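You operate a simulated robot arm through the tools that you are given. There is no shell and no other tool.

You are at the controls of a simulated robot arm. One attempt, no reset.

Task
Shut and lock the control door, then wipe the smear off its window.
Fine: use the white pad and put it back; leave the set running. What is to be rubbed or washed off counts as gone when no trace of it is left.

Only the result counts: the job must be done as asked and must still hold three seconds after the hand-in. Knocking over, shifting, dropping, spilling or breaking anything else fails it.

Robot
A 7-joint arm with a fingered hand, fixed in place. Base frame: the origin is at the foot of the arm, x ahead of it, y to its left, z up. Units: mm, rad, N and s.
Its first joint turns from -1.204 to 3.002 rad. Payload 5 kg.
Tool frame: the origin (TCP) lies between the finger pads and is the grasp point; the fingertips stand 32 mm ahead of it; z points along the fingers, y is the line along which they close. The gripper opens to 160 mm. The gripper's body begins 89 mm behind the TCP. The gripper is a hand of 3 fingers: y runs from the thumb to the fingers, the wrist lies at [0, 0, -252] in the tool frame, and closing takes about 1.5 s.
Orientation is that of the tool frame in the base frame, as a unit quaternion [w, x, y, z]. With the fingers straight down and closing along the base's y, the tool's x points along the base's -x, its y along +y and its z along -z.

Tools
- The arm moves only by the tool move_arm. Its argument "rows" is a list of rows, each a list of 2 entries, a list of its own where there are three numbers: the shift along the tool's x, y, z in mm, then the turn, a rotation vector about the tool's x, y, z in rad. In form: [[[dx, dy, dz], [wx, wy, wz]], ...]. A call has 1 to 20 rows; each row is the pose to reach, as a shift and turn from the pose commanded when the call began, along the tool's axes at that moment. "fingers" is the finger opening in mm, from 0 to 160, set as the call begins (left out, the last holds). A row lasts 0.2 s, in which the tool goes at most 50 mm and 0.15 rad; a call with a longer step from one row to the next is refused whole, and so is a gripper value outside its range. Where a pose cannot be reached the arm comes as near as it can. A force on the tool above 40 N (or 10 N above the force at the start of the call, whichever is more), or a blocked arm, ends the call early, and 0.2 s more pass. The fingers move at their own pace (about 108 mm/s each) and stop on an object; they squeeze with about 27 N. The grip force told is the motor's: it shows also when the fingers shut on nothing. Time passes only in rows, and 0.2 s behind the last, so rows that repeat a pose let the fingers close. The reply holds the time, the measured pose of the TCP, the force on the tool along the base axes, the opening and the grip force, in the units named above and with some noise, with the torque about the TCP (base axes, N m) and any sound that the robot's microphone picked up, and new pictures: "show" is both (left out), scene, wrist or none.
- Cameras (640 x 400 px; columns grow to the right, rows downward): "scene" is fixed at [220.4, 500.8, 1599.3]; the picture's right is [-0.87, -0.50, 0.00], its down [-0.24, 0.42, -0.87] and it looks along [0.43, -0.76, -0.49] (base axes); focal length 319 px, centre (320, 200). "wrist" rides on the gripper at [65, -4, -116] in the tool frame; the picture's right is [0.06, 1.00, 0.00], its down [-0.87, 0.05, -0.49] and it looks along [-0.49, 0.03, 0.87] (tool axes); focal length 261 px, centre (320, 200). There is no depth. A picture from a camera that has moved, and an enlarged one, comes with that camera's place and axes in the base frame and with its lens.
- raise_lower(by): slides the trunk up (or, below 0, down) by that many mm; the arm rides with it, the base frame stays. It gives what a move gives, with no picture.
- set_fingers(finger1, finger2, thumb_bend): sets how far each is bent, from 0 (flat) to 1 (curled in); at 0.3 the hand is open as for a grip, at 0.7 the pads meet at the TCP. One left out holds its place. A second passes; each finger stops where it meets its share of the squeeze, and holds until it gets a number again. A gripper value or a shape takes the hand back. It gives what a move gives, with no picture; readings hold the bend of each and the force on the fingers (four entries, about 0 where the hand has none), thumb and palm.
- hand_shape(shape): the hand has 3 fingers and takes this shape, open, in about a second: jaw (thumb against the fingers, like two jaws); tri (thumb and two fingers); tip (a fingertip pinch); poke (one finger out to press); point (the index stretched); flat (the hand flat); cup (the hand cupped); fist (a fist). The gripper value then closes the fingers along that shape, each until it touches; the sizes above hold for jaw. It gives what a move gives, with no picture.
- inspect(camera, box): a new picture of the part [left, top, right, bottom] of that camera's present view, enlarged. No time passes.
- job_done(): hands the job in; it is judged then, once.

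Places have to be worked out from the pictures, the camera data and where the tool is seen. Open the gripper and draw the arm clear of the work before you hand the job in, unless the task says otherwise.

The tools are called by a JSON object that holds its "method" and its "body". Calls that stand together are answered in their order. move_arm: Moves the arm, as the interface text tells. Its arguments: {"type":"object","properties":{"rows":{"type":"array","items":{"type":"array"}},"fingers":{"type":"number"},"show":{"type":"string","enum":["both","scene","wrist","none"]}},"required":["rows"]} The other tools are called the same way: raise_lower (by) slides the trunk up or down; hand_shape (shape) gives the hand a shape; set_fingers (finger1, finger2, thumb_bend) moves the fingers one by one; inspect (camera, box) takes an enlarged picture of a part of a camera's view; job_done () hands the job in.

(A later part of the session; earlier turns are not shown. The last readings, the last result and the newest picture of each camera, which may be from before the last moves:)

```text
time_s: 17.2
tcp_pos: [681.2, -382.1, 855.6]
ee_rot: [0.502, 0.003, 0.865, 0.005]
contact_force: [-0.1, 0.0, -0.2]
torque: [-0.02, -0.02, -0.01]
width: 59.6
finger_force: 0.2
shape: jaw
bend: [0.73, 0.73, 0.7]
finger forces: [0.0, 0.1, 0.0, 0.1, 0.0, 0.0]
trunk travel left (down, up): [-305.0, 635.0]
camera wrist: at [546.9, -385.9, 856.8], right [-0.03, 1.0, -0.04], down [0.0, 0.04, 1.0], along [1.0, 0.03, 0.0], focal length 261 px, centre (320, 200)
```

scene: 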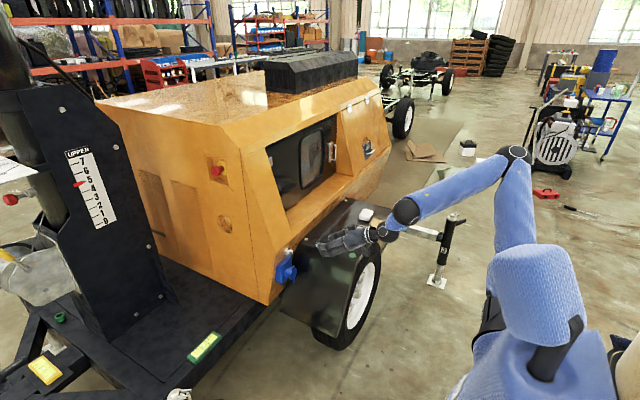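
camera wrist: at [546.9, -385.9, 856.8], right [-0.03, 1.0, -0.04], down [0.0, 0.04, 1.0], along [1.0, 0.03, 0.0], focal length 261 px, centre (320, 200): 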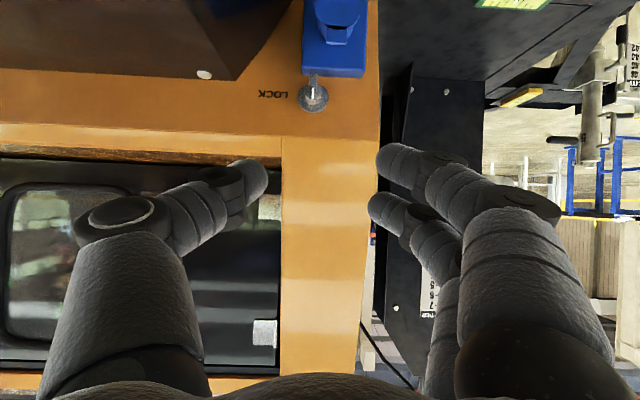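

The camera is now level, facing the front with the image inverted. I'll enlarge the lock and the closed door.

{"method": "inspect", "body": {"camera": "wrist", "box": [240, 0, 400, 140]}}

{"method": "inspect", "body": {"camera": "wrist", "box": [285, 60, 345, 120]}}

{"method": "inspect", "body": {"camera": "scene", "box": [240, 90, 400, 220]}}

{"method": "inspect", "body": {"camera": "wrist", "box": [0, 130, 300, 390]}}

```text
2.86 times, centred on (320, 70) of wrist
camera zoom: at [546.9, -385.9, 856.8], right [-0.03, 1.0, -0.04], down [0.0, 0.04, 1.0], along [1.0, 0.03, 0.0], focal length 745 px, centre (320, 571)
```

zoom: 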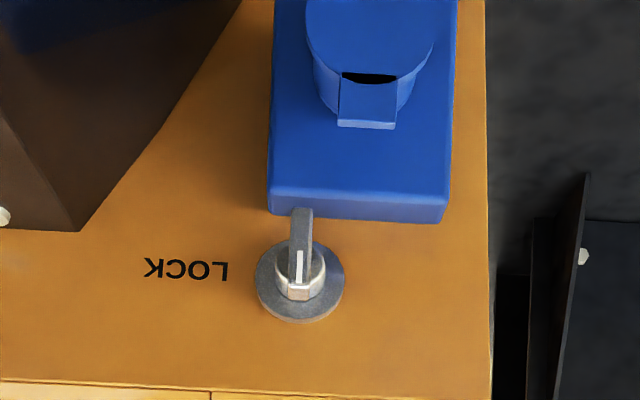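

```text
6.67 times, centred on (315, 90) of wrist
camera zoom: at [546.9, -385.9, 856.8], right [-0.03, 1.0, -0.04], down [0.0, 0.04, 1.0], along [1.0, 0.03, 0.0], focal length 1738 px, centre (353, 933)
```

zoom: 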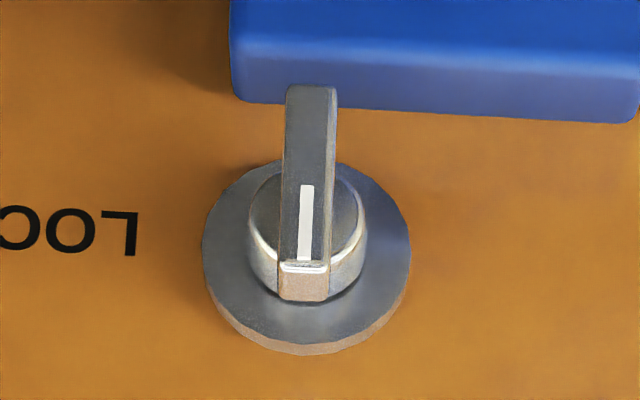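

```text
3.08 times, centred on (320, 155) of scene
camera zoom: at [220.4, 500.8, 1599.3], right [-0.87, -0.5, 0.0], down [-0.24, 0.42, -0.87], along [0.43, -0.76, -0.49], focal length 982 px, centre (320, 338)
```

zoom: 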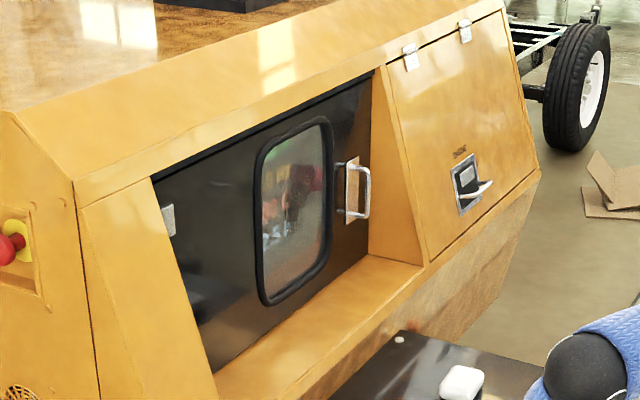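

```text
1.54 times, centred on (150, 260) of wrist
camera zoom: at [546.9, -385.9, 856.8], right [-0.03, 1.0, -0.04], down [0.0, 0.04, 1.0], along [1.0, 0.03, 0.0], focal length 401 px, centre (582, 108)
```

zoom: 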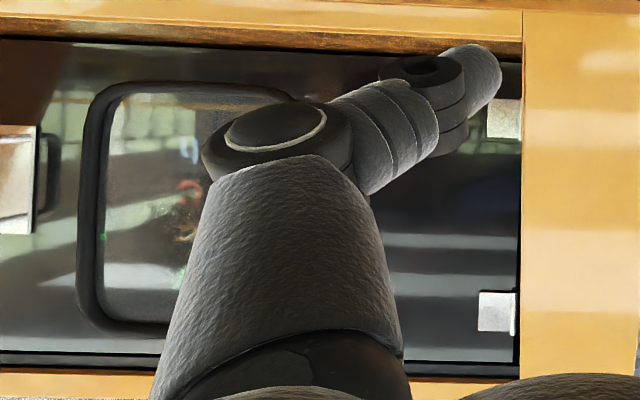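

The white pointer of the wing points up and LOCK is on the -y side, so it needs +90° about base +x. The wing is near (866…885,-386,722) with the blue socket top at z≈694 below it. I'll level the tool and move in closer for a precise look.

{"method": "move_arm", "body": {"rows": [[[11, -0.8, 29], [0.0006, -0.104, -0.0023]], [[22, -1.6, 58], [0.0012, -0.208, -0.0046]], [[33, -2.4, 88], [0.0018, -0.311, -0.0069]], [[44, -3.2, 117], [0.0024, -0.415, -0.0092]], [[55.3, -4, 146.2], [0.003, -0.519, -0.0115]], [[55.3, -4, 146.2], [0.003, -0.519, -0.0115]]], "fingers": 60}}

{"method": "inspect", "body": {"camera": "wrist", "box": [240, 60, 400, 200]}}

{"method": "inspect", "body": {"camera": "scene", "box": [250, 210, 370, 300]}}

```text
time_s: 18.6
tcp_pos: [782.9, -384.9, 729.9]
ee_rot: [0.707, 0.0, 0.707, -0.001]
contact_force: [0.1, -0.1, -2.1]
torque: [0.01, -0.29, 0.04]
width: 59.9
finger_force: 0.1
shape: jaw
bend: [0.73, 0.73, 0.7]
finger forces: [0.0, 0.0, 0.0, 0.0, 0.0, 0.0]
trunk travel left (down, up): [-305.0, 635.0]
camera wrist: at [666.0, -389.6, 665.5], right [0.0, 1.0, -0.06], down [-0.49, 0.06, 0.87], along [0.87, 0.03, 0.49], focal length 261 px, centre (320, 200)
```

scene: 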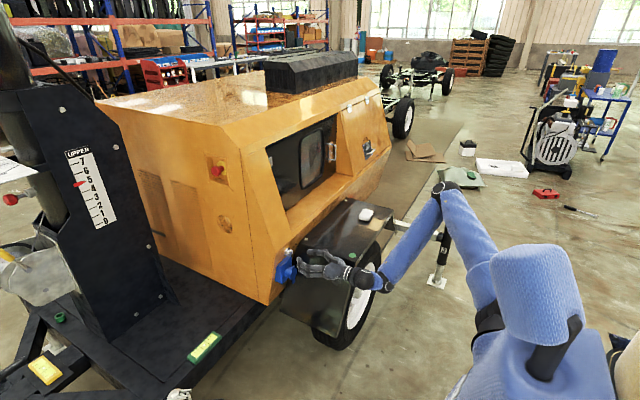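
wrist: 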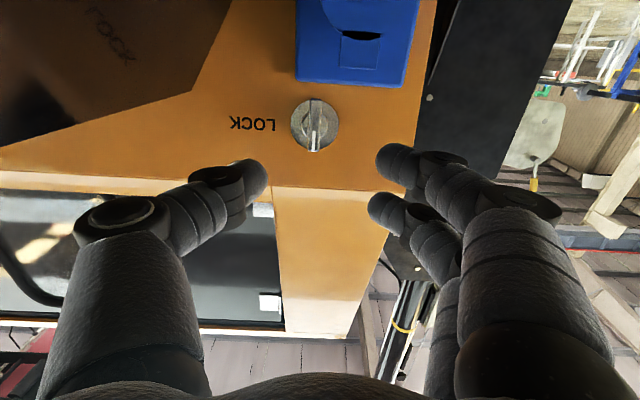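

```text
2.86 times, centred on (320, 130) of wrist
camera zoom: at [666.0, -389.6, 665.5], right [0.0, 1.0, -0.06], down [-0.49, 0.06, 0.87], along [0.87, 0.03, 0.49], focal length 745 px, centre (320, 400)
```

zoom: 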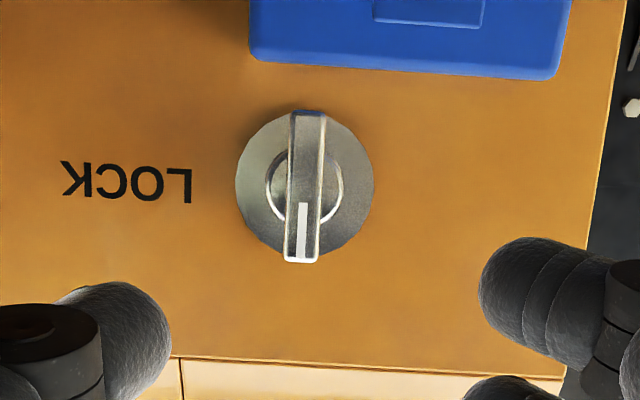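

```text
4.44 times, centred on (310, 255) of scene
camera zoom: at [220.4, 500.8, 1599.3], right [-0.87, -0.5, 0.0], down [-0.24, 0.42, -0.87], along [0.43, -0.76, -0.49], focal length 1418 px, centre (364, -44)
```

zoom: 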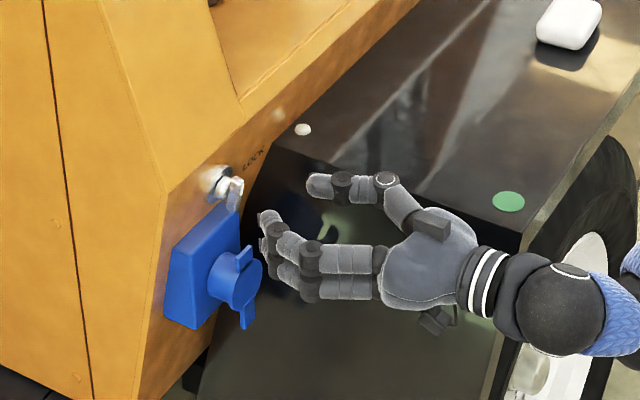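

The knob axis is about (y -390, z 717) with the bar spanning z≈696–735 and its front at x≈868. I'll advance with open fingers until the tips straddle the bar, with the TCP near (848,-390,721).

{"method": "move_arm", "body": {"rows": [[[3, -2, 16], [0, 0, 0]], [[6, -3.5, 33], [0, 0, 0]], [[9, -5, 50], [0, 0, 0]], [[9, -5, 65], [0, 0, 0]], [[9, -5, 65], [0, 0, 0]]], "fingers": 50}}

{"method": "inspect", "body": {"camera": "wrist", "box": [220, 80, 420, 240]}}

{"method": "inspect", "body": {"camera": "scene", "box": [260, 220, 360, 300]}}

```text
time_s: 19.8
tcp_pos: [845.7, -387.0, 723.0]
ee_rot: [0.707, 0.0, 0.707, -0.001]
contact_force: [0.6, 0.6, -0.2]
torque: [0.02, -0.01, -0.01]
width: 50.3
finger_force: 0.1
shape: jaw
bend: [0.73, 0.73, 0.7]
finger forces: [0.0, 0.1, 0.1, 0.1, 0.1, 0.0]
trunk travel left (down, up): [-305.0, 635.0]
camera wrist: at [729.2, -393.0, 659.0], right [0.0, 1.0, -0.06], down [-0.49, 0.06, 0.87], along [0.87, 0.03, 0.49], focal length 261 px, centre (320, 200)
```

scene: 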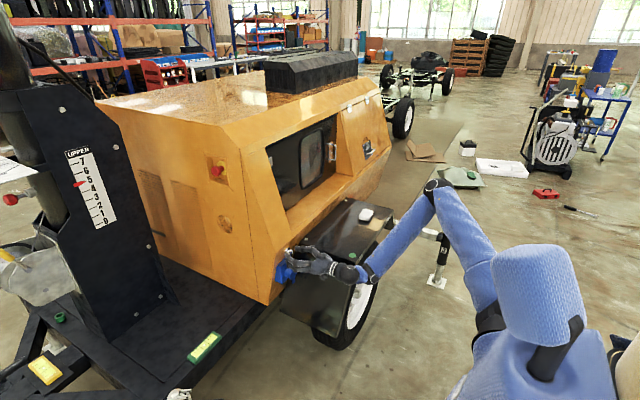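
wrist: 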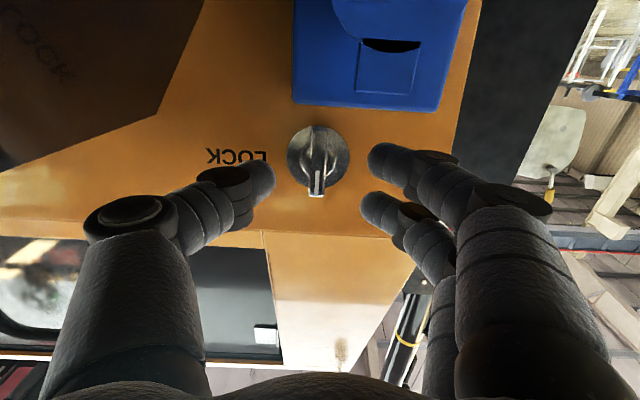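

```text
2.50 times, centred on (320, 160) of wrist
camera zoom: at [729.2, -393.0, 659.0], right [0.0, 1.0, -0.06], down [-0.49, 0.06, 0.87], along [0.87, 0.03, 0.49], focal length 652 px, centre (320, 300)
```

zoom: 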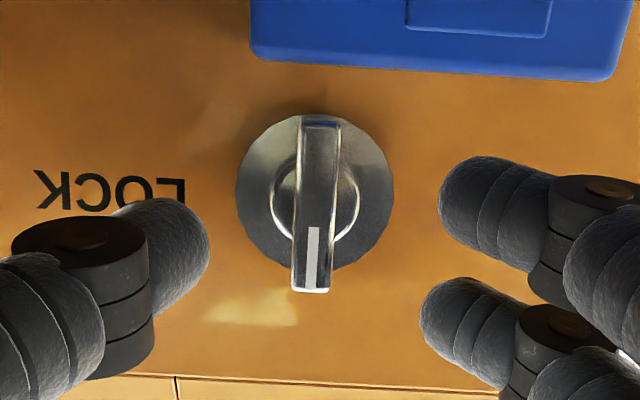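

```text
5.00 times, centred on (310, 260) of scene
camera zoom: at [220.4, 500.8, 1599.3], right [-0.87, -0.5, 0.0], down [-0.24, 0.42, -0.87], along [0.43, -0.76, -0.49], focal length 1596 px, centre (370, -100)
```

zoom: 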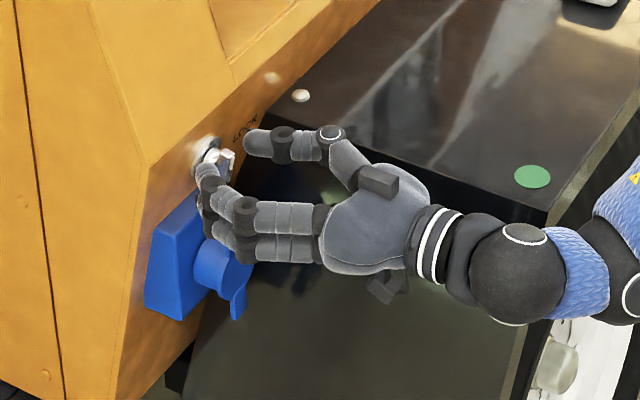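

The bar spans z≈692–734 about an axis at (y -388.5, z 715.5), and the two fingers sit unevenly at +11/-21 mm along tool x. I'll drop 9 mm so the fingers cover the bar, then close.

{"method": "move_arm", "body": {"rows": [[[5, -1, 0], [0, 0, 0]], [[8, -1.5, 0], [0, 0, 0]], [[8, -1.5, 0], [0, 0, 0]]], "fingers": 50, "show": "none"}}

{"method": "move_arm", "body": {"rows": [[[0, 0, 0], [0, 0, 0]], [[0, 0, 0], [0, 0, 0]], [[0, 0, 0], [0, 0, 0]], [[0, 0, 0], [0, 0, 0]], [[0, 0, 0], [0, 0, 0]], [[0, 0, 0], [0, 0, 0]]], "fingers": 0}}

{"method": "inspect", "body": {"camera": "wrist", "box": [220, 80, 420, 240]}}

```text
time_s: 20.6
tcp_pos: [845.8, -391.3, 715.5]
ee_rot: [0.707, 0.001, 0.707, -0.002]
contact_force: [0.3, -0.5, -1.0]
torque: [0.01, 0.01, -0.02]
width: 50.3
finger_force: 0.1
shape: jaw
bend: [0.73, 0.73, 0.7]
finger forces: [0.1, 0.1, 0.0, 0.1, 0.1, 0.0]
trunk travel left (down, up): [-305.0, 635.0]
```

```text
time_s: 22.0
tcp_pos: [844.6, -390.6, 716.3]
ee_rot: [0.707, 0.0, 0.707, -0.002]
contact_force: [-10.3, 3.5, -3.8]
torque: [0.05, 0.32, 0.17]
width: 3.4
finger_force: 27.5
shape: jaw
bend: [0.72, 0.71, 0.7]
finger forces: [23.6, 11.2, 0.0, 0.0, 19.5, 0.0]
trunk travel left (down, up): [-305.0, 635.0]
camera wrist: at [728.6, -395.1, 651.4], right [0.0, 1.0, -0.06], down [-0.49, 0.06, 0.87], along [0.87, 0.03, 0.49], focal length 261 px, centre (320, 200)
```

scene: 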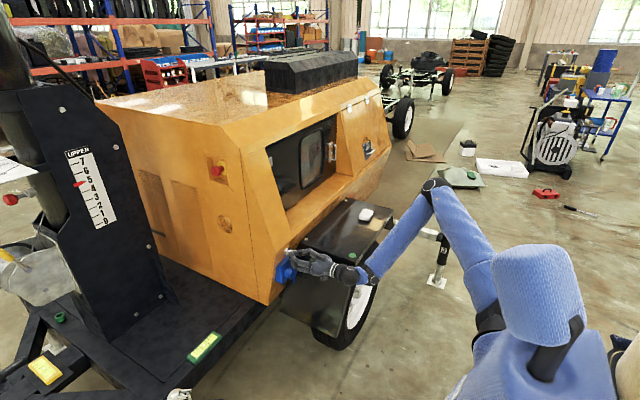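
wrist: 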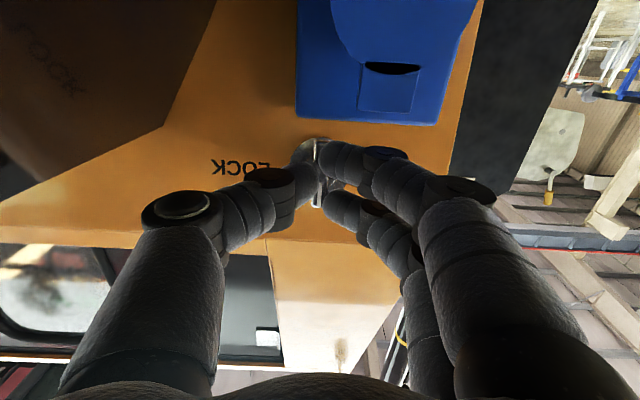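

```text
2.50 times, centred on (320, 160) of wrist
camera zoom: at [728.6, -395.1, 651.4], right [0.0, 1.0, -0.06], down [-0.49, 0.06, 0.87], along [0.87, 0.03, 0.49], focal length 652 px, centre (320, 300)
```

zoom: 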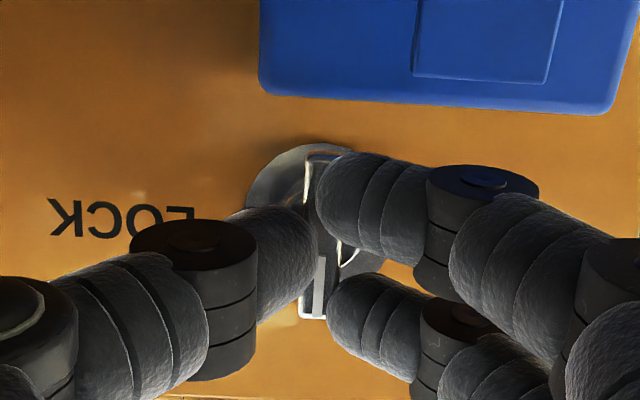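

The grip is firm on the bar, with both fingers and the thumb loaded. I'll turn about the tool axis by +0.8 rad in small steps.

{"method": "move_arm", "body": {"rows": [[[0, 0, 0], [0, 0, 0.1]], [[0, 0, 0], [0, 0, 0.2]], [[0, 0, 0], [0, 0, 0.3]], [[0, 0, 0], [0, 0, 0.4]], [[0, 0, 0], [0, 0, 0.5]], [[0, 0, 0], [0, 0, 0.6]], [[0, 0, 0], [0, 0, 0.7]], [[0, 0, 0], [0, 0, 0.8]]], "fingers": 0}}

{"method": "inspect", "body": {"camera": "scene", "box": [260, 220, 360, 300]}}

{"method": "inspect", "body": {"camera": "wrist", "box": [220, 80, 420, 240]}}

```text
time_s: 23.8
tcp_pos: [844.8, -391.3, 716.7]
ee_rot: [0.652, 0.275, 0.651, 0.274]
contact_force: [-18.1, 2.6, -8.8]
torque: [-0.05, 0.39, 0.34]
width: 3.8
finger_force: 26.9
shape: jaw
bend: [0.73, 0.71, 0.7]
finger forces: [26.8, 10.2, 0.1, 0.1, 26.7, 0.1]
trunk travel left (down, up): [-305.0, 635.0]
camera wrist: at [728.9, -347.1, 668.6], right [0.0, 0.74, 0.67], down [-0.49, -0.58, 0.64], along [0.87, -0.33, 0.36], focal length 261 px, centre (320, 200)
```

scene: 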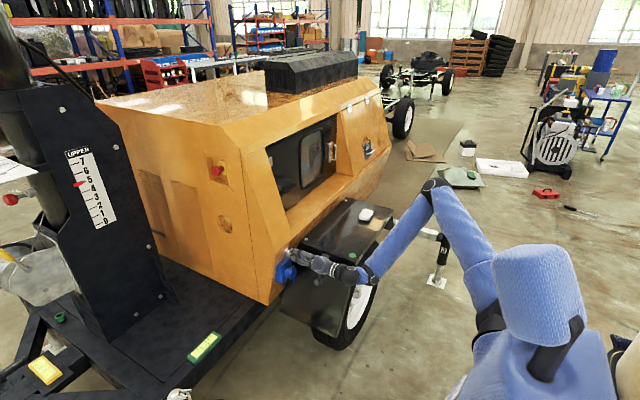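
wrist: 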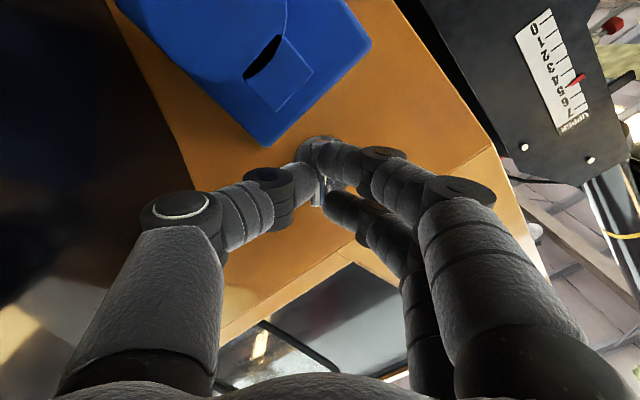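

```text
5.00 times, centred on (310, 260) of scene
camera zoom: at [220.4, 500.8, 1599.3], right [-0.87, -0.5, 0.0], down [-0.24, 0.42, -0.87], along [0.43, -0.76, -0.49], focal length 1596 px, centre (370, -100)
```

zoom: 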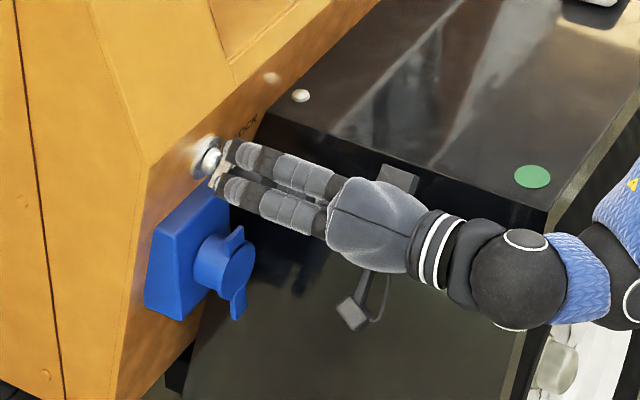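

```text
2.50 times, centred on (320, 160) of wrist
camera zoom: at [728.9, -347.1, 668.6], right [0.0, 0.74, 0.67], down [-0.49, -0.58, 0.64], along [0.87, -0.33, 0.36], focal length 652 px, centre (320, 300)
```

zoom: 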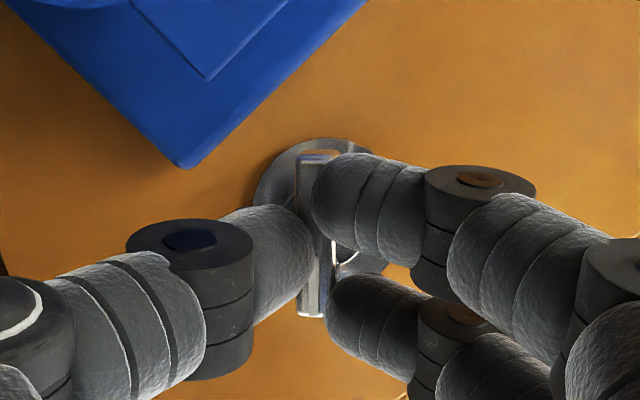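

The bar turns with the hand. I'll continue another 0.8 rad, to about 92° in total, watching for a stop.

{"method": "move_arm", "body": {"rows": [[[0, 0, 0], [0, 0, 0.1]], [[0, 0, 0], [0, 0, 0.2]], [[0, 0, 0], [0, 0, 0.3]], [[0, 0, 0], [0, 0, 0.4]], [[0, 0, 0], [0, 0, 0.5]], [[0, 0, 0], [0, 0, 0.6]], [[0, 0, 0], [0, 0, 0.7]], [[0, 0, 0], [0, 0, 0.8]]], "fingers": 0}}

{"method": "inspect", "body": {"camera": "scene", "box": [260, 220, 360, 300]}}

{"method": "inspect", "body": {"camera": "wrist", "box": [220, 80, 420, 240]}}

```text
time_s: 25.6
tcp_pos: [844.5, -391.7, 715.9]
ee_rot: [0.494, 0.509, 0.49, 0.507]
contact_force: [-18.8, -11.0, -2.3]
torque: [-0.08, 0.12, 0.02]
width: 3.9
finger_force: 27.1
shape: jaw
bend: [0.73, 0.71, 0.7]
finger forces: [21.6, 8.6, 0.0, 0.0, 23.5, 0.0]
trunk travel left (down, up): [-305.0, 635.0]
camera wrist: at [728.5, -326.6, 714.9], right [0.0, 0.03, 1.0], down [-0.49, -0.87, 0.03], along [0.87, -0.49, 0.02], focal length 261 px, centre (320, 200)
```

scene: 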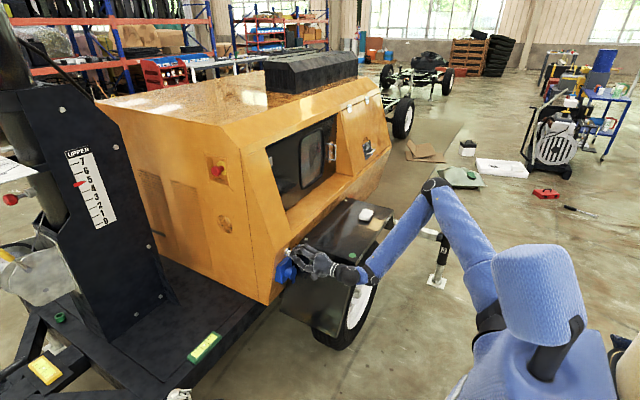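
wrist: 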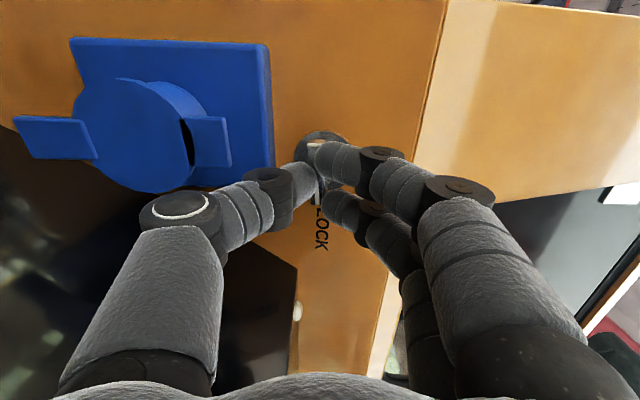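

```text
5.00 times, centred on (310, 260) of scene
camera zoom: at [220.4, 500.8, 1599.3], right [-0.87, -0.5, 0.0], down [-0.24, 0.42, -0.87], along [0.43, -0.76, -0.49], focal length 1596 px, centre (370, -100)
```

zoom: 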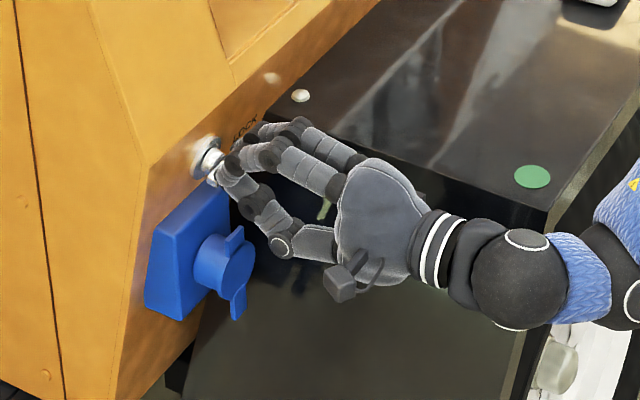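

```text
2.50 times, centred on (320, 160) of wrist
camera zoom: at [728.5, -326.6, 714.9], right [0.0, 0.03, 1.0], down [-0.49, -0.87, 0.03], along [0.87, -0.49, 0.02], focal length 652 px, centre (320, 300)
```

zoom: 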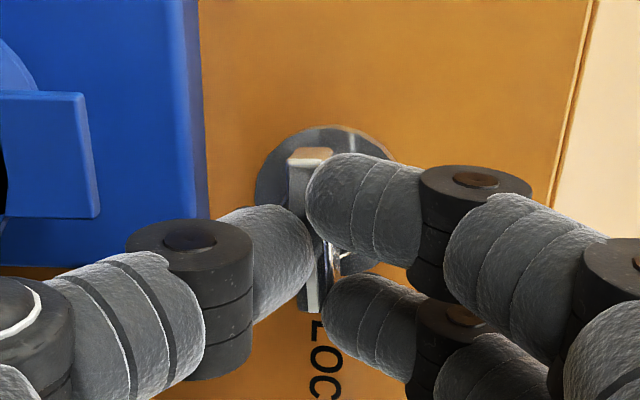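

The bar is now horizontal with its white mark toward LOCK. I'll open the fingers slightly, since the socket box is just below the thumb, and withdraw straight back to look.

{"method": "move_arm", "body": {"rows": [[[0, 0, 0], [0, 0, 0]], [[0, 0, 0], [0, 0, 0]], [[0, 1, -8], [0, 0, 0]], [[0, 1, -20], [0, 0, 0]], [[0, 1, -40], [0, 0, 0]], [[0, 1, -70], [0, 0, 0]]], "fingers": 14}}

{"method": "inspect", "body": {"camera": "wrist", "box": [220, 60, 420, 220]}}

{"method": "inspect", "body": {"camera": "scene", "box": [270, 230, 330, 280]}}

```text
time_s: 27.0
tcp_pos: [774.9, -390.3, 717.0]
ee_rot: [0.493, 0.508, 0.492, 0.506]
contact_force: [-0.3, 0.3, 0.1]
torque: [-0.03, -0.01, 0.05]
width: 13.9
finger_force: 0.1
shape: jaw
bend: [0.72, 0.72, 0.7]
finger forces: [0.1, 0.0, 0.0, 0.0, 0.0, 0.0]
trunk travel left (down, up): [-305.0, 635.0]
camera wrist: at [659.0, -325.9, 715.6], right [0.0, 0.03, 1.0], down [-0.49, -0.87, 0.03], along [0.87, -0.49, 0.02], focal length 261 px, centre (320, 200)
```

scene: 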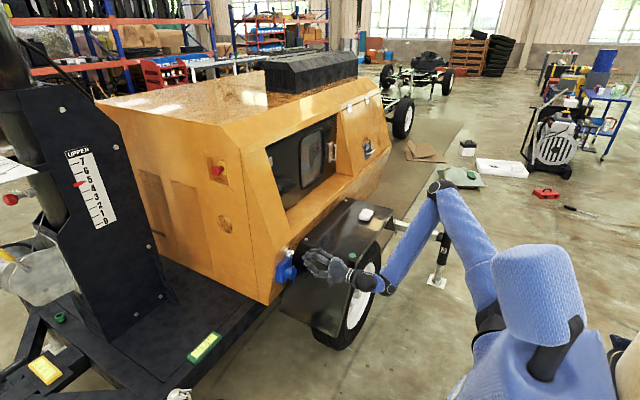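
wrist: 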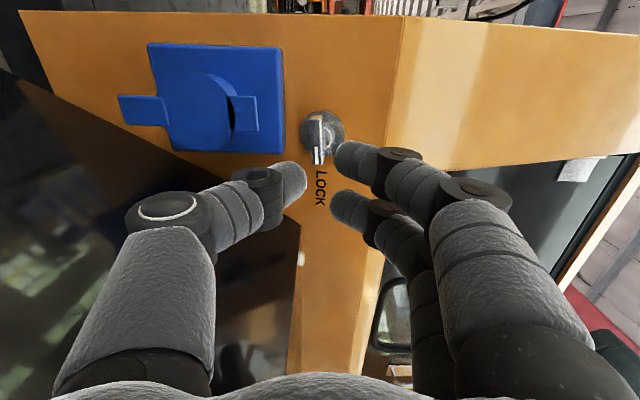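

```text
2.50 times, centred on (320, 140) of wrist
camera zoom: at [659.0, -325.9, 715.6], right [0.0, 0.03, 1.0], down [-0.49, -0.87, 0.03], along [0.87, -0.49, 0.02], focal length 652 px, centre (320, 350)
```

zoom: 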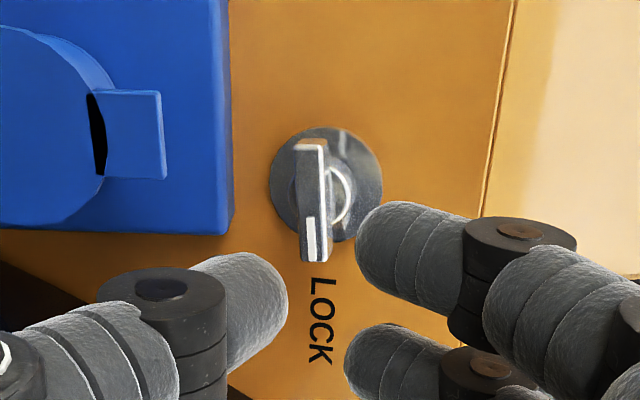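

```text
8.00 times, centred on (300, 255) of scene
camera zoom: at [220.4, 500.8, 1599.3], right [-0.87, -0.5, 0.0], down [-0.24, 0.42, -0.87], along [0.43, -0.76, -0.49], focal length 2553 px, centre (480, -240)
```

zoom: 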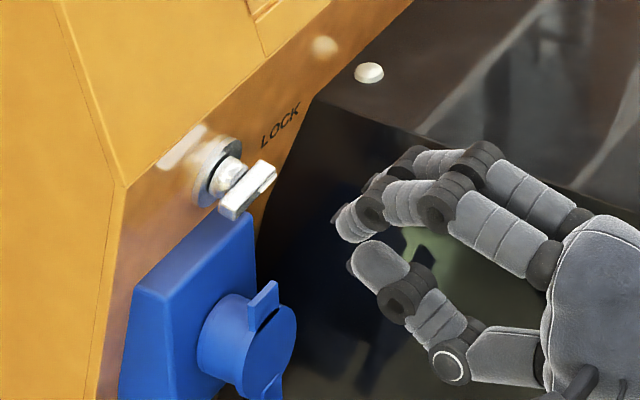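

The wing now lies horizontal, pointing to LOCK. I'll enlarge further to measure its angle precisely.

{"method": "inspect", "body": {"camera": "wrist", "box": [280, 100, 360, 215]}}

{"method": "inspect", "body": {"camera": "scene", "box": [240, 90, 400, 220]}}

```text
3.48 times, centred on (320, 158) of wrist
camera zoom: at [659.0, -325.9, 715.6], right [0.0, 0.03, 1.0], down [-0.49, -0.87, 0.03], along [0.87, -0.49, 0.02], focal length 907 px, centre (320, 348)
```

zoom: 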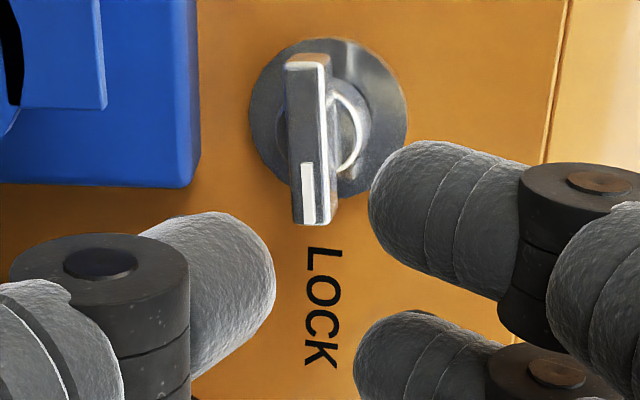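

```text
3.08 times, centred on (320, 155) of scene
camera zoom: at [220.4, 500.8, 1599.3], right [-0.87, -0.5, 0.0], down [-0.24, 0.42, -0.87], along [0.43, -0.76, -0.49], focal length 982 px, centre (320, 338)
```

zoom: 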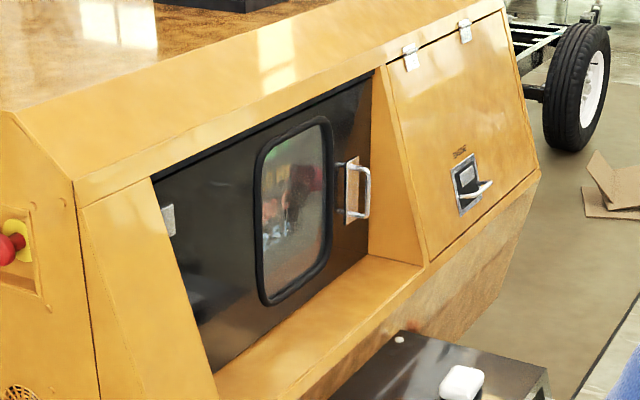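

The bar measures about 86–87°, a few degrees short of horizontal. I'll re-grip it along the same path and turn a little further to make sure it's fully at its stop.

{"method": "move_arm", "body": {"rows": [[[0, 0, 20], [0, 0, 0]], [[0, 0, 40], [0, 0, 0]], [[0, 0, 56], [0, 0, 0]], [[0, 0, 70], [0, 0, 0]], [[0, 0, 70], [0, 0, 0]]], "fingers": 16, "show": "none"}}

{"method": "move_arm", "body": {"rows": [[[0, 0, 0], [0, 0, 0]], [[0, 0, 0], [0, 0, 0]], [[0, 0, 0], [0, 0, 0]], [[0, 0, 0], [0, 0, 0]]], "fingers": 0, "show": "none"}}

{"method": "move_arm", "body": {"rows": [[[0, 0, 0], [0, 0, 0.05]], [[0, 0, 0], [0, 0, 0.1]], [[0, 0, 0], [0, 0, 0.15]], [[0, 0, 0], [0, 0, 0.2]], [[0, 0, 0], [0, 0, 0.2]]], "fingers": 0, "show": "wrist"}}

```text
time_s: 28.2
tcp_pos: [846.3, -391.5, 718.4]
ee_rot: [0.493, 0.507, 0.493, 0.507]
contact_force: [0.0, 0.4, -0.2]
torque: [0.01, -0.02, -0.03]
width: 15.5
finger_force: 0.0
shape: jaw
bend: [0.72, 0.72, 0.7]
finger forces: [0.0, 0.1, 0.0, 0.0, 0.0, 0.0]
trunk travel left (down, up): [-305.0, 635.0]
```

```text
time_s: 29.2
tcp_pos: [845.1, -390.7, 717.0]
ee_rot: [0.494, 0.507, 0.492, 0.507]
contact_force: [-1.0, 0.5, -1.6]
torque: [-0.03, 0.12, 0.07]
width: 3.5
finger_force: 27.0
shape: jaw
bend: [0.7, 0.7, 0.7]
finger forces: [11.3, 10.4, 0.0, 0.0, 20.4, 0.0]
trunk travel left (down, up): [-305.0, 635.0]
```

```text
time_s: 30.4
tcp_pos: [846.7, -392.4, 716.6]
ee_rot: [0.44, 0.554, 0.438, 0.554]
contact_force: [-3.4, -0.5, 0.4]
torque: [-0.3, 0.09, -0.04]
width: 3.1
finger_force: 27.2
shape: jaw
bend: [0.7, 0.69, 0.7]
finger forces: [8.3, 15.8, 0.0, 0.0, 21.9, 0.0]
trunk travel left (down, up): [-305.0, 635.0]
camera wrist: at [729.0, -327.2, 728.3], right [0.0, -0.17, 0.99], down [-0.49, -0.86, -0.14], along [0.87, -0.49, -0.08], focal length 261 px, centre (320, 200)
```

wrist: 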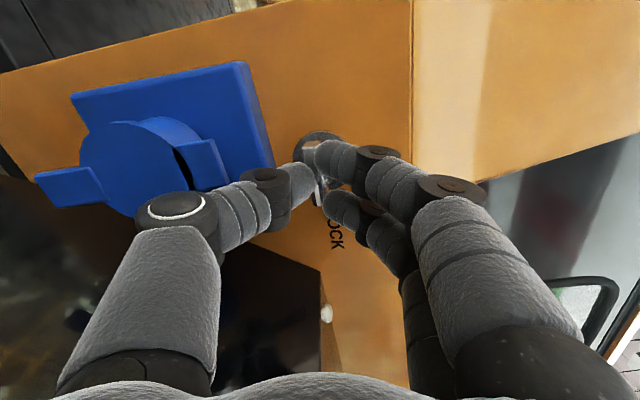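

The reaction torque about the knob axis rose from 0.03 to 0.3 N·m, so it has met a stop. I'll check the bar within the fingers.

{"method": "inspect", "body": {"camera": "wrist", "box": [270, 110, 370, 230]}}

```text
3.33 times, centred on (320, 170) of wrist
camera zoom: at [729.0, -327.2, 728.3], right [0.0, -0.17, 0.99], down [-0.49, -0.86, -0.14], along [0.87, -0.49, -0.08], focal length 869 px, centre (320, 300)
```

zoom: 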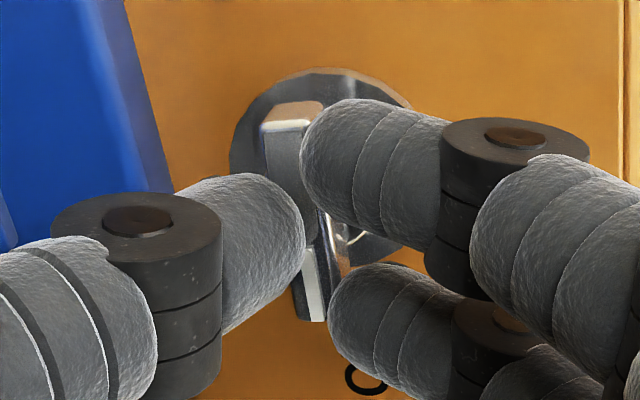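

The bar now lies at about 90° against its stop while the fingers have twisted past it, so it's locked. I'll loosen, roll the hand back to line up, and withdraw.

{"method": "move_arm", "body": {"rows": [[[0, 0, 0], [0, 0, 0]], [[0, 0, 0], [0, 0, 0]], [[0, 0, 0], [0, 0, -0.1]], [[0, 0, 0], [0, 0, -0.2]], [[0, 0, -15], [0, 0, -0.2]], [[0, 0, -40], [0, 0, -0.2]], [[0, 0, -75], [0, 0, -0.2]], [[0, 0, -110], [0, 0, -0.2]]], "fingers": 18}}

{"method": "inspect", "body": {"camera": "wrist", "box": [280, 80, 360, 195]}}

{"method": "inspect", "body": {"camera": "scene", "box": [270, 230, 330, 280]}}

```text
time_s: 32.2
tcp_pos: [734.6, -390.9, 717.0]
ee_rot: [0.493, 0.507, 0.493, 0.507]
contact_force: [-0.3, 0.2, -0.6]
torque: [0.01, 0.0, -0.02]
width: 18.1
finger_force: 0.1
shape: jaw
bend: [0.72, 0.72, 0.7]
finger forces: [0.0, 0.0, 0.0, 0.0, 0.1, 0.0]
trunk travel left (down, up): [-305.0, 635.0]
camera wrist: at [618.6, -325.5, 715.2], right [0.0, 0.03, 1.0], down [-0.49, -0.87, 0.03], along [0.87, -0.49, 0.02], focal length 261 px, centre (320, 200)
```

scene: 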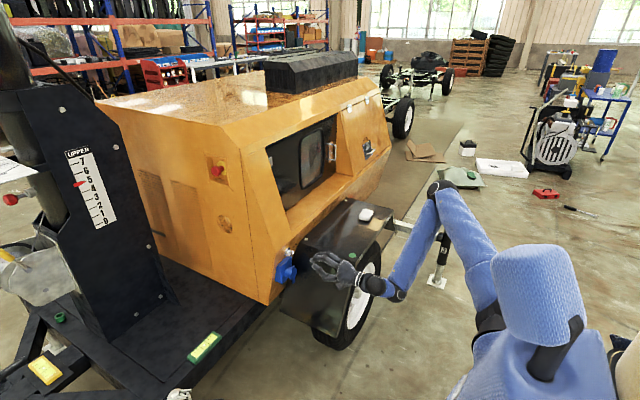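
wrist: 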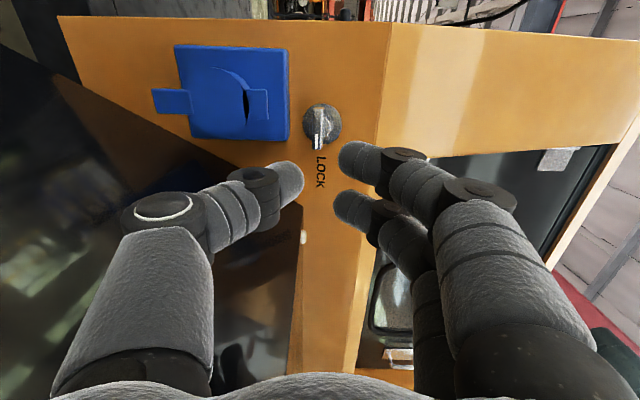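

```text
3.48 times, centred on (320, 138) of wrist
camera zoom: at [618.6, -325.5, 715.2], right [0.0, 0.03, 1.0], down [-0.49, -0.87, 0.03], along [0.87, -0.49, 0.02], focal length 907 px, centre (320, 417)
```

zoom: 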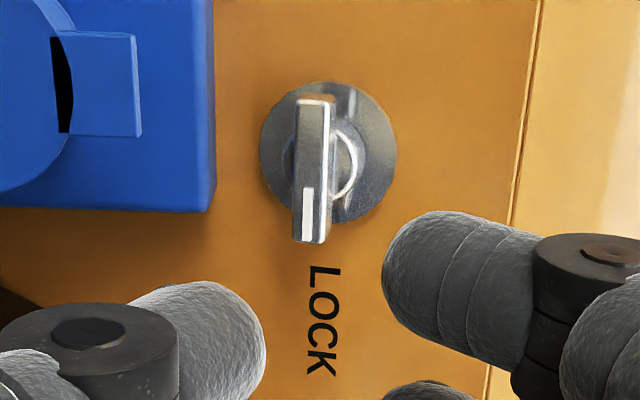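

```text
8.00 times, centred on (300, 255) of scene
camera zoom: at [220.4, 500.8, 1599.3], right [-0.87, -0.5, 0.0], down [-0.24, 0.42, -0.87], along [0.43, -0.76, -0.49], focal length 2553 px, centre (480, -240)
```

zoom: 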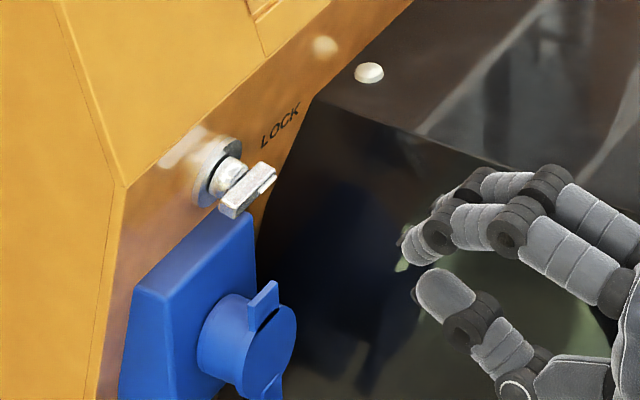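

Lock is fully turned to LOCK. Next is the pad, which I judge to be about 93 (y) × 60 (x) × 25 mm, centred near (712,-848), on the fender at z≈697. I'll lift over the fender and turn the tool downward with a 30° outward tilt to test the reach above it.

{"method": "move_arm", "body": {"rows": [[[0, 40, -5], [0, 0, 0]], [[0, 80, -10], [0.1178, -0.0316, -0.0316]], [[-10, 120, -15], [0.2356, -0.0632, -0.0632]], [[-45, 145, -20], [0.3535, -0.0947, -0.0947]], [[-85, 160, -23], [0.4713, -0.1263, -0.1263]], [[-126, 160, -23], [0.5891, -0.1579, -0.1579]], [[-167, 160, -23], [0.7069, -0.1895, -0.1895]], [[-208, 160, -23], [0.8248, -0.221, -0.221]], [[-249, 160, -23], [0.9426, -0.2526, -0.2526]], [[-290, 160, -23], [1.0604, -0.2842, -0.2842]], [[-331, 160, -23], [1.1782, -0.3158, -0.3158]], [[-372, 155, -23], [1.2961, -0.3473, -0.3473]], [[-413, 150, -23], [1.4139, -0.3789, -0.3789]], [[-453, 146, -23], [1.5317, -0.4105, -0.4105]]], "fingers": 100}}

```text
time_s: 33.5
tcp_pos: [690.0, -450.9, 695.6]
ee_rot: [0.298, 0.652, 0.644, 0.266]
contact_force: [-9.5, 25.3, 24.7]
torque: [1.15, 0.84, -0.46]
width: 86.9
finger_force: 0.0
shape: jaw
bend: [0.7, 0.7, 0.77]
finger forces: [0.0, 0.1, 0.0, 0.1, 33.6, 0.1]
trunk travel left (down, up): [-305.0, 635.0]
stopped in row 6: the force on the tool passed its limit at 60 N (the readings are from after the stop); the commanded pose is now the measured one
camera wrist: at [603.2, -381.9, 770.2], right [0.68, 0.07, 0.73], down [-0.35, -0.85, 0.41], along [0.64, -0.53, -0.55], focal length 261 px, centre (320, 200)
```

scene: 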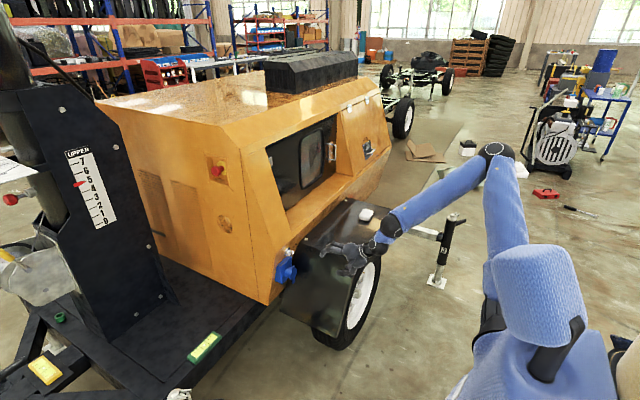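
wrist: 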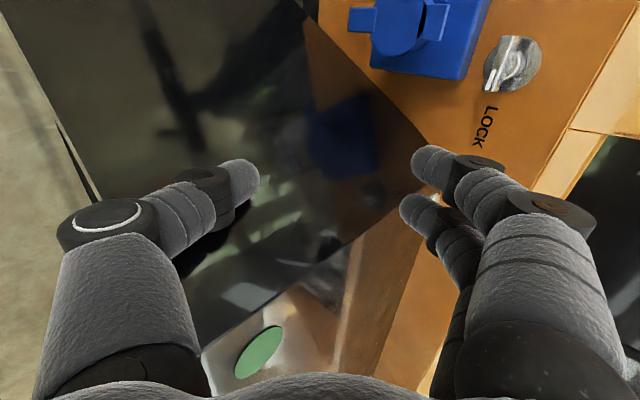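

The path was not followed: the TCP did not rise, and the thumb pressed on the fender's sloped face. I'll retreat up and toward +y in small steps with the fingers narrowed, and check the tracking.

{"method": "move_arm", "body": {"rows": [[[14, 15, -14], [0, 0, 0]], [[28.5, 29.5, -28.6], [0, 0, 0]], [[28.5, 29.5, -28.6], [0, 0, 0]]], "fingers": 50}}

{"method": "inspect", "body": {"camera": "scene", "box": [280, 180, 420, 310]}}

```text
time_s: 34.3
tcp_pos: [689.4, -425.5, 733.4]
ee_rot: [0.299, 0.653, 0.644, 0.263]
contact_force: [-0.4, 0.2, 0.2]
torque: [-0.03, -0.01, 0.01]
width: 50.5
finger_force: 0.0
shape: jaw
bend: [0.73, 0.73, 0.7]
finger forces: [0.0, 0.0, 0.0, 0.0, 0.0, 0.1]
trunk travel left (down, up): [-305.0, 635.0]
camera wrist: at [604.4, -355.0, 807.4], right [0.68, 0.07, 0.73], down [-0.35, -0.84, 0.41], along [0.64, -0.54, -0.55], focal length 261 px, centre (320, 200)
```

scene: 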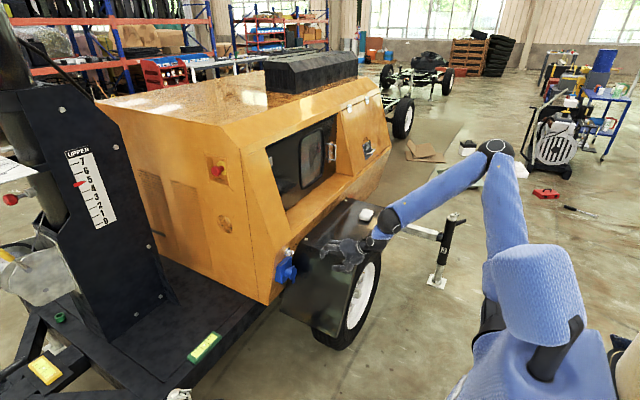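
wrist: 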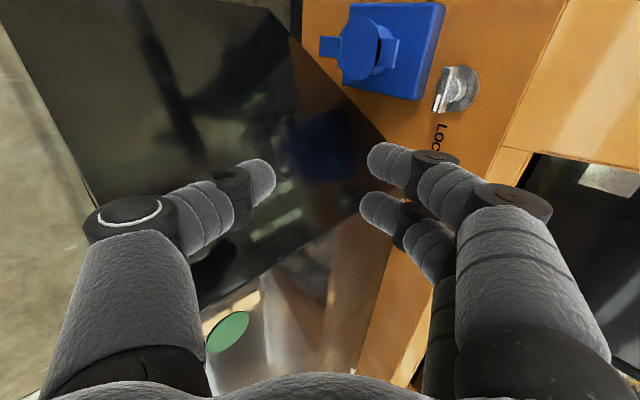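

```text
3.08 times, centred on (350, 245) of scene
camera zoom: at [220.4, 500.8, 1599.3], right [-0.87, -0.5, 0.0], down [-0.24, 0.42, -0.87], along [0.43, -0.76, -0.49], focal length 982 px, centre (228, 62)
```

zoom: 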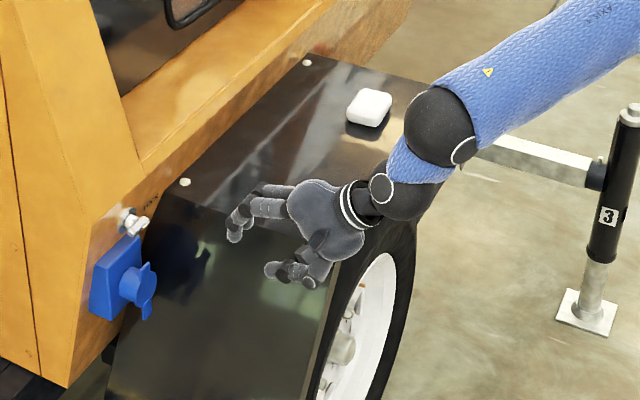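

Tracking is right again and the pad is untouched. I'll raise straight up 120 mm in this attitude.

{"method": "move_arm", "body": {"rows": [[[-1.2, 22, -20.4], [0, 0, 0]], [[-2.4, 44, -40.8], [0, 0, 0]], [[-3.6, 66, -61.2], [0, 0, 0]], [[-4.8, 87.6, -81.6], [0, 0, 0]]], "fingers": 50, "show": "none"}}

```text
time_s: 35.3
tcp_pos: [691.4, -424.7, 853.8]
ee_rot: [0.299, 0.653, 0.644, 0.264]
contact_force: [0.1, -0.1, 0.5]
torque: [0.0, 0.02, 0.0]
width: 50.0
finger_force: 0.1
shape: jaw
bend: [0.73, 0.73, 0.7]
finger forces: [0.0, 0.0, 0.1, 0.0, 0.0, 0.0]
trunk travel left (down, up): [-305.0, 635.0]
```

Now I'll go toward a hover over the pad, in two stages so any reach problem shows early: first 4/9 of the way.

{"method": "move_arm", "body": {"rows": [[[-41.6, 2.6, 2.6], [0.0883, -0.0492, -0.0252]], [[-83.2, 5.1, 5.2], [0.1766, -0.0984, -0.0504]], [[-124.9, 7.7, 7.8], [0.2648, -0.1477, -0.0755]], [[-166.5, 10.3, 10.4], [0.3531, -0.1969, -0.1007]]], "fingers": 100, "show": "none"}}

```text
time_s: 36.3
tcp_pos: [700.0, -594.5, 859.2]
ee_rot: [0.255, 0.685, 0.68, 0.066]
contact_force: [0.4, -0.5, 0.8]
torque: [0.02, 0.0, 0.03]
width: 99.4
finger_force: 0.1
shape: jaw
bend: [0.71, 0.71, 0.69]
finger forces: [0.1, 0.1, 0.0, 0.0, 0.1, 0.0]
trunk travel left (down, up): [-305.0, 635.0]
```

Tracking is good. I'll complete the move to the hover at about (712,-800,870).

{"method": "move_arm", "body": {"rows": [[[-40.1, 0.9, 9.8], [0.0883, -0.0492, -0.0252]], [[-80.1, 1.9, 19.6], [0.1766, -0.0984, -0.0504]], [[-120.2, 2.8, 29.4], [0.2648, -0.1477, -0.0755]], [[-160.2, 3.8, 39.2], [0.3531, -0.1969, -0.1007]], [[-200.3, 4.7, 49], [0.4414, -0.2461, -0.1259]]], "fingers": 100}}

{"method": "inspect", "body": {"camera": "scene", "box": [300, 160, 420, 260]}}

{"method": "inspect", "body": {"camera": "wrist", "box": [120, 0, 520, 250]}}

```text
time_s: 37.5
tcp_pos: [711.0, -802.1, 872.3]
ee_rot: [0.182, 0.684, 0.682, -0.184]
contact_force: [-0.3, -0.3, -0.3]
torque: [0.0, -0.01, 0.01]
width: 99.6
finger_force: 0.1
shape: jaw
bend: [0.71, 0.71, 0.69]
finger forces: [0.1, 0.1, 0.0, 0.0, 0.0, 0.0]
trunk travel left (down, up): [-305.0, 635.0]
camera wrist: at [705.8, -688.0, 939.3], right [1.0, 0.05, -0.03], down [0.05, -0.51, 0.86], along [0.03, -0.86, -0.51], focal length 261 px, centre (320, 200)
```

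scene: 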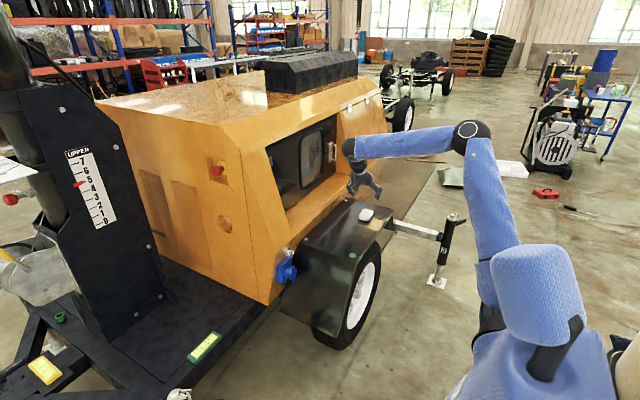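
wrist: 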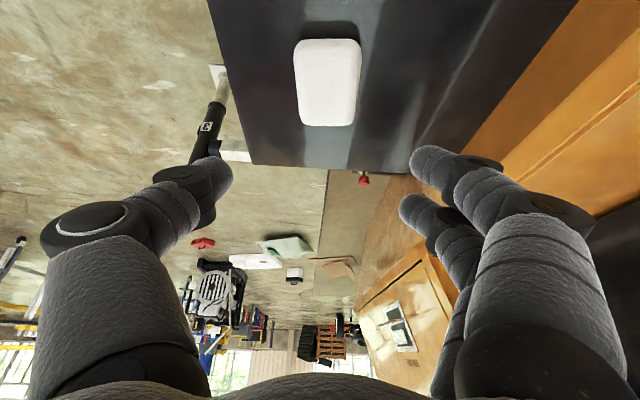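

```text
4.00 times, centred on (360, 210) of scene
camera zoom: at [220.4, 500.8, 1599.3], right [-0.87, -0.5, 0.0], down [-0.24, 0.42, -0.87], along [0.43, -0.76, -0.49], focal length 1276 px, centre (160, 160)
```

zoom: 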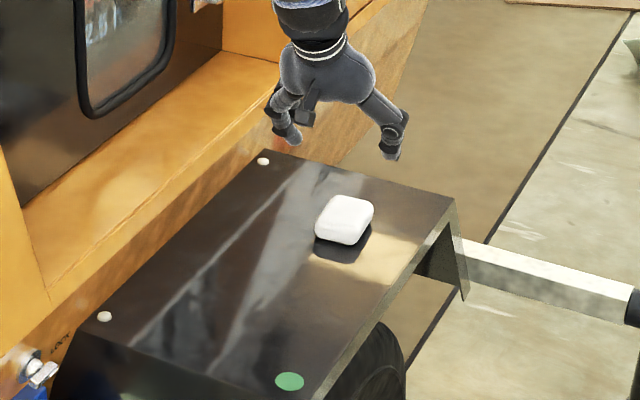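

```text
1.60 times, centred on (320, 125) of wrist
camera zoom: at [705.8, -688.0, 939.3], right [1.0, 0.05, -0.03], down [0.05, -0.51, 0.86], along [0.03, -0.86, -0.51], focal length 417 px, centre (320, 320)
```

zoom: 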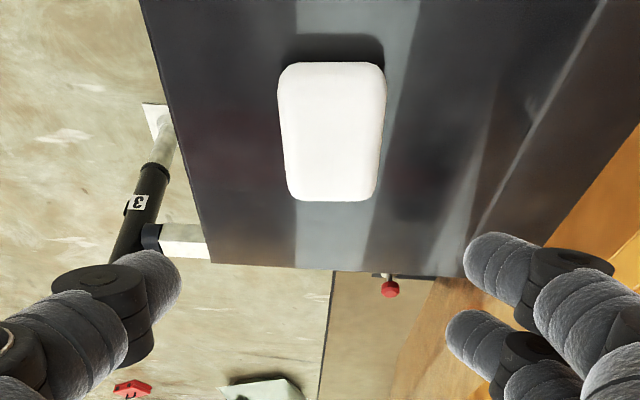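

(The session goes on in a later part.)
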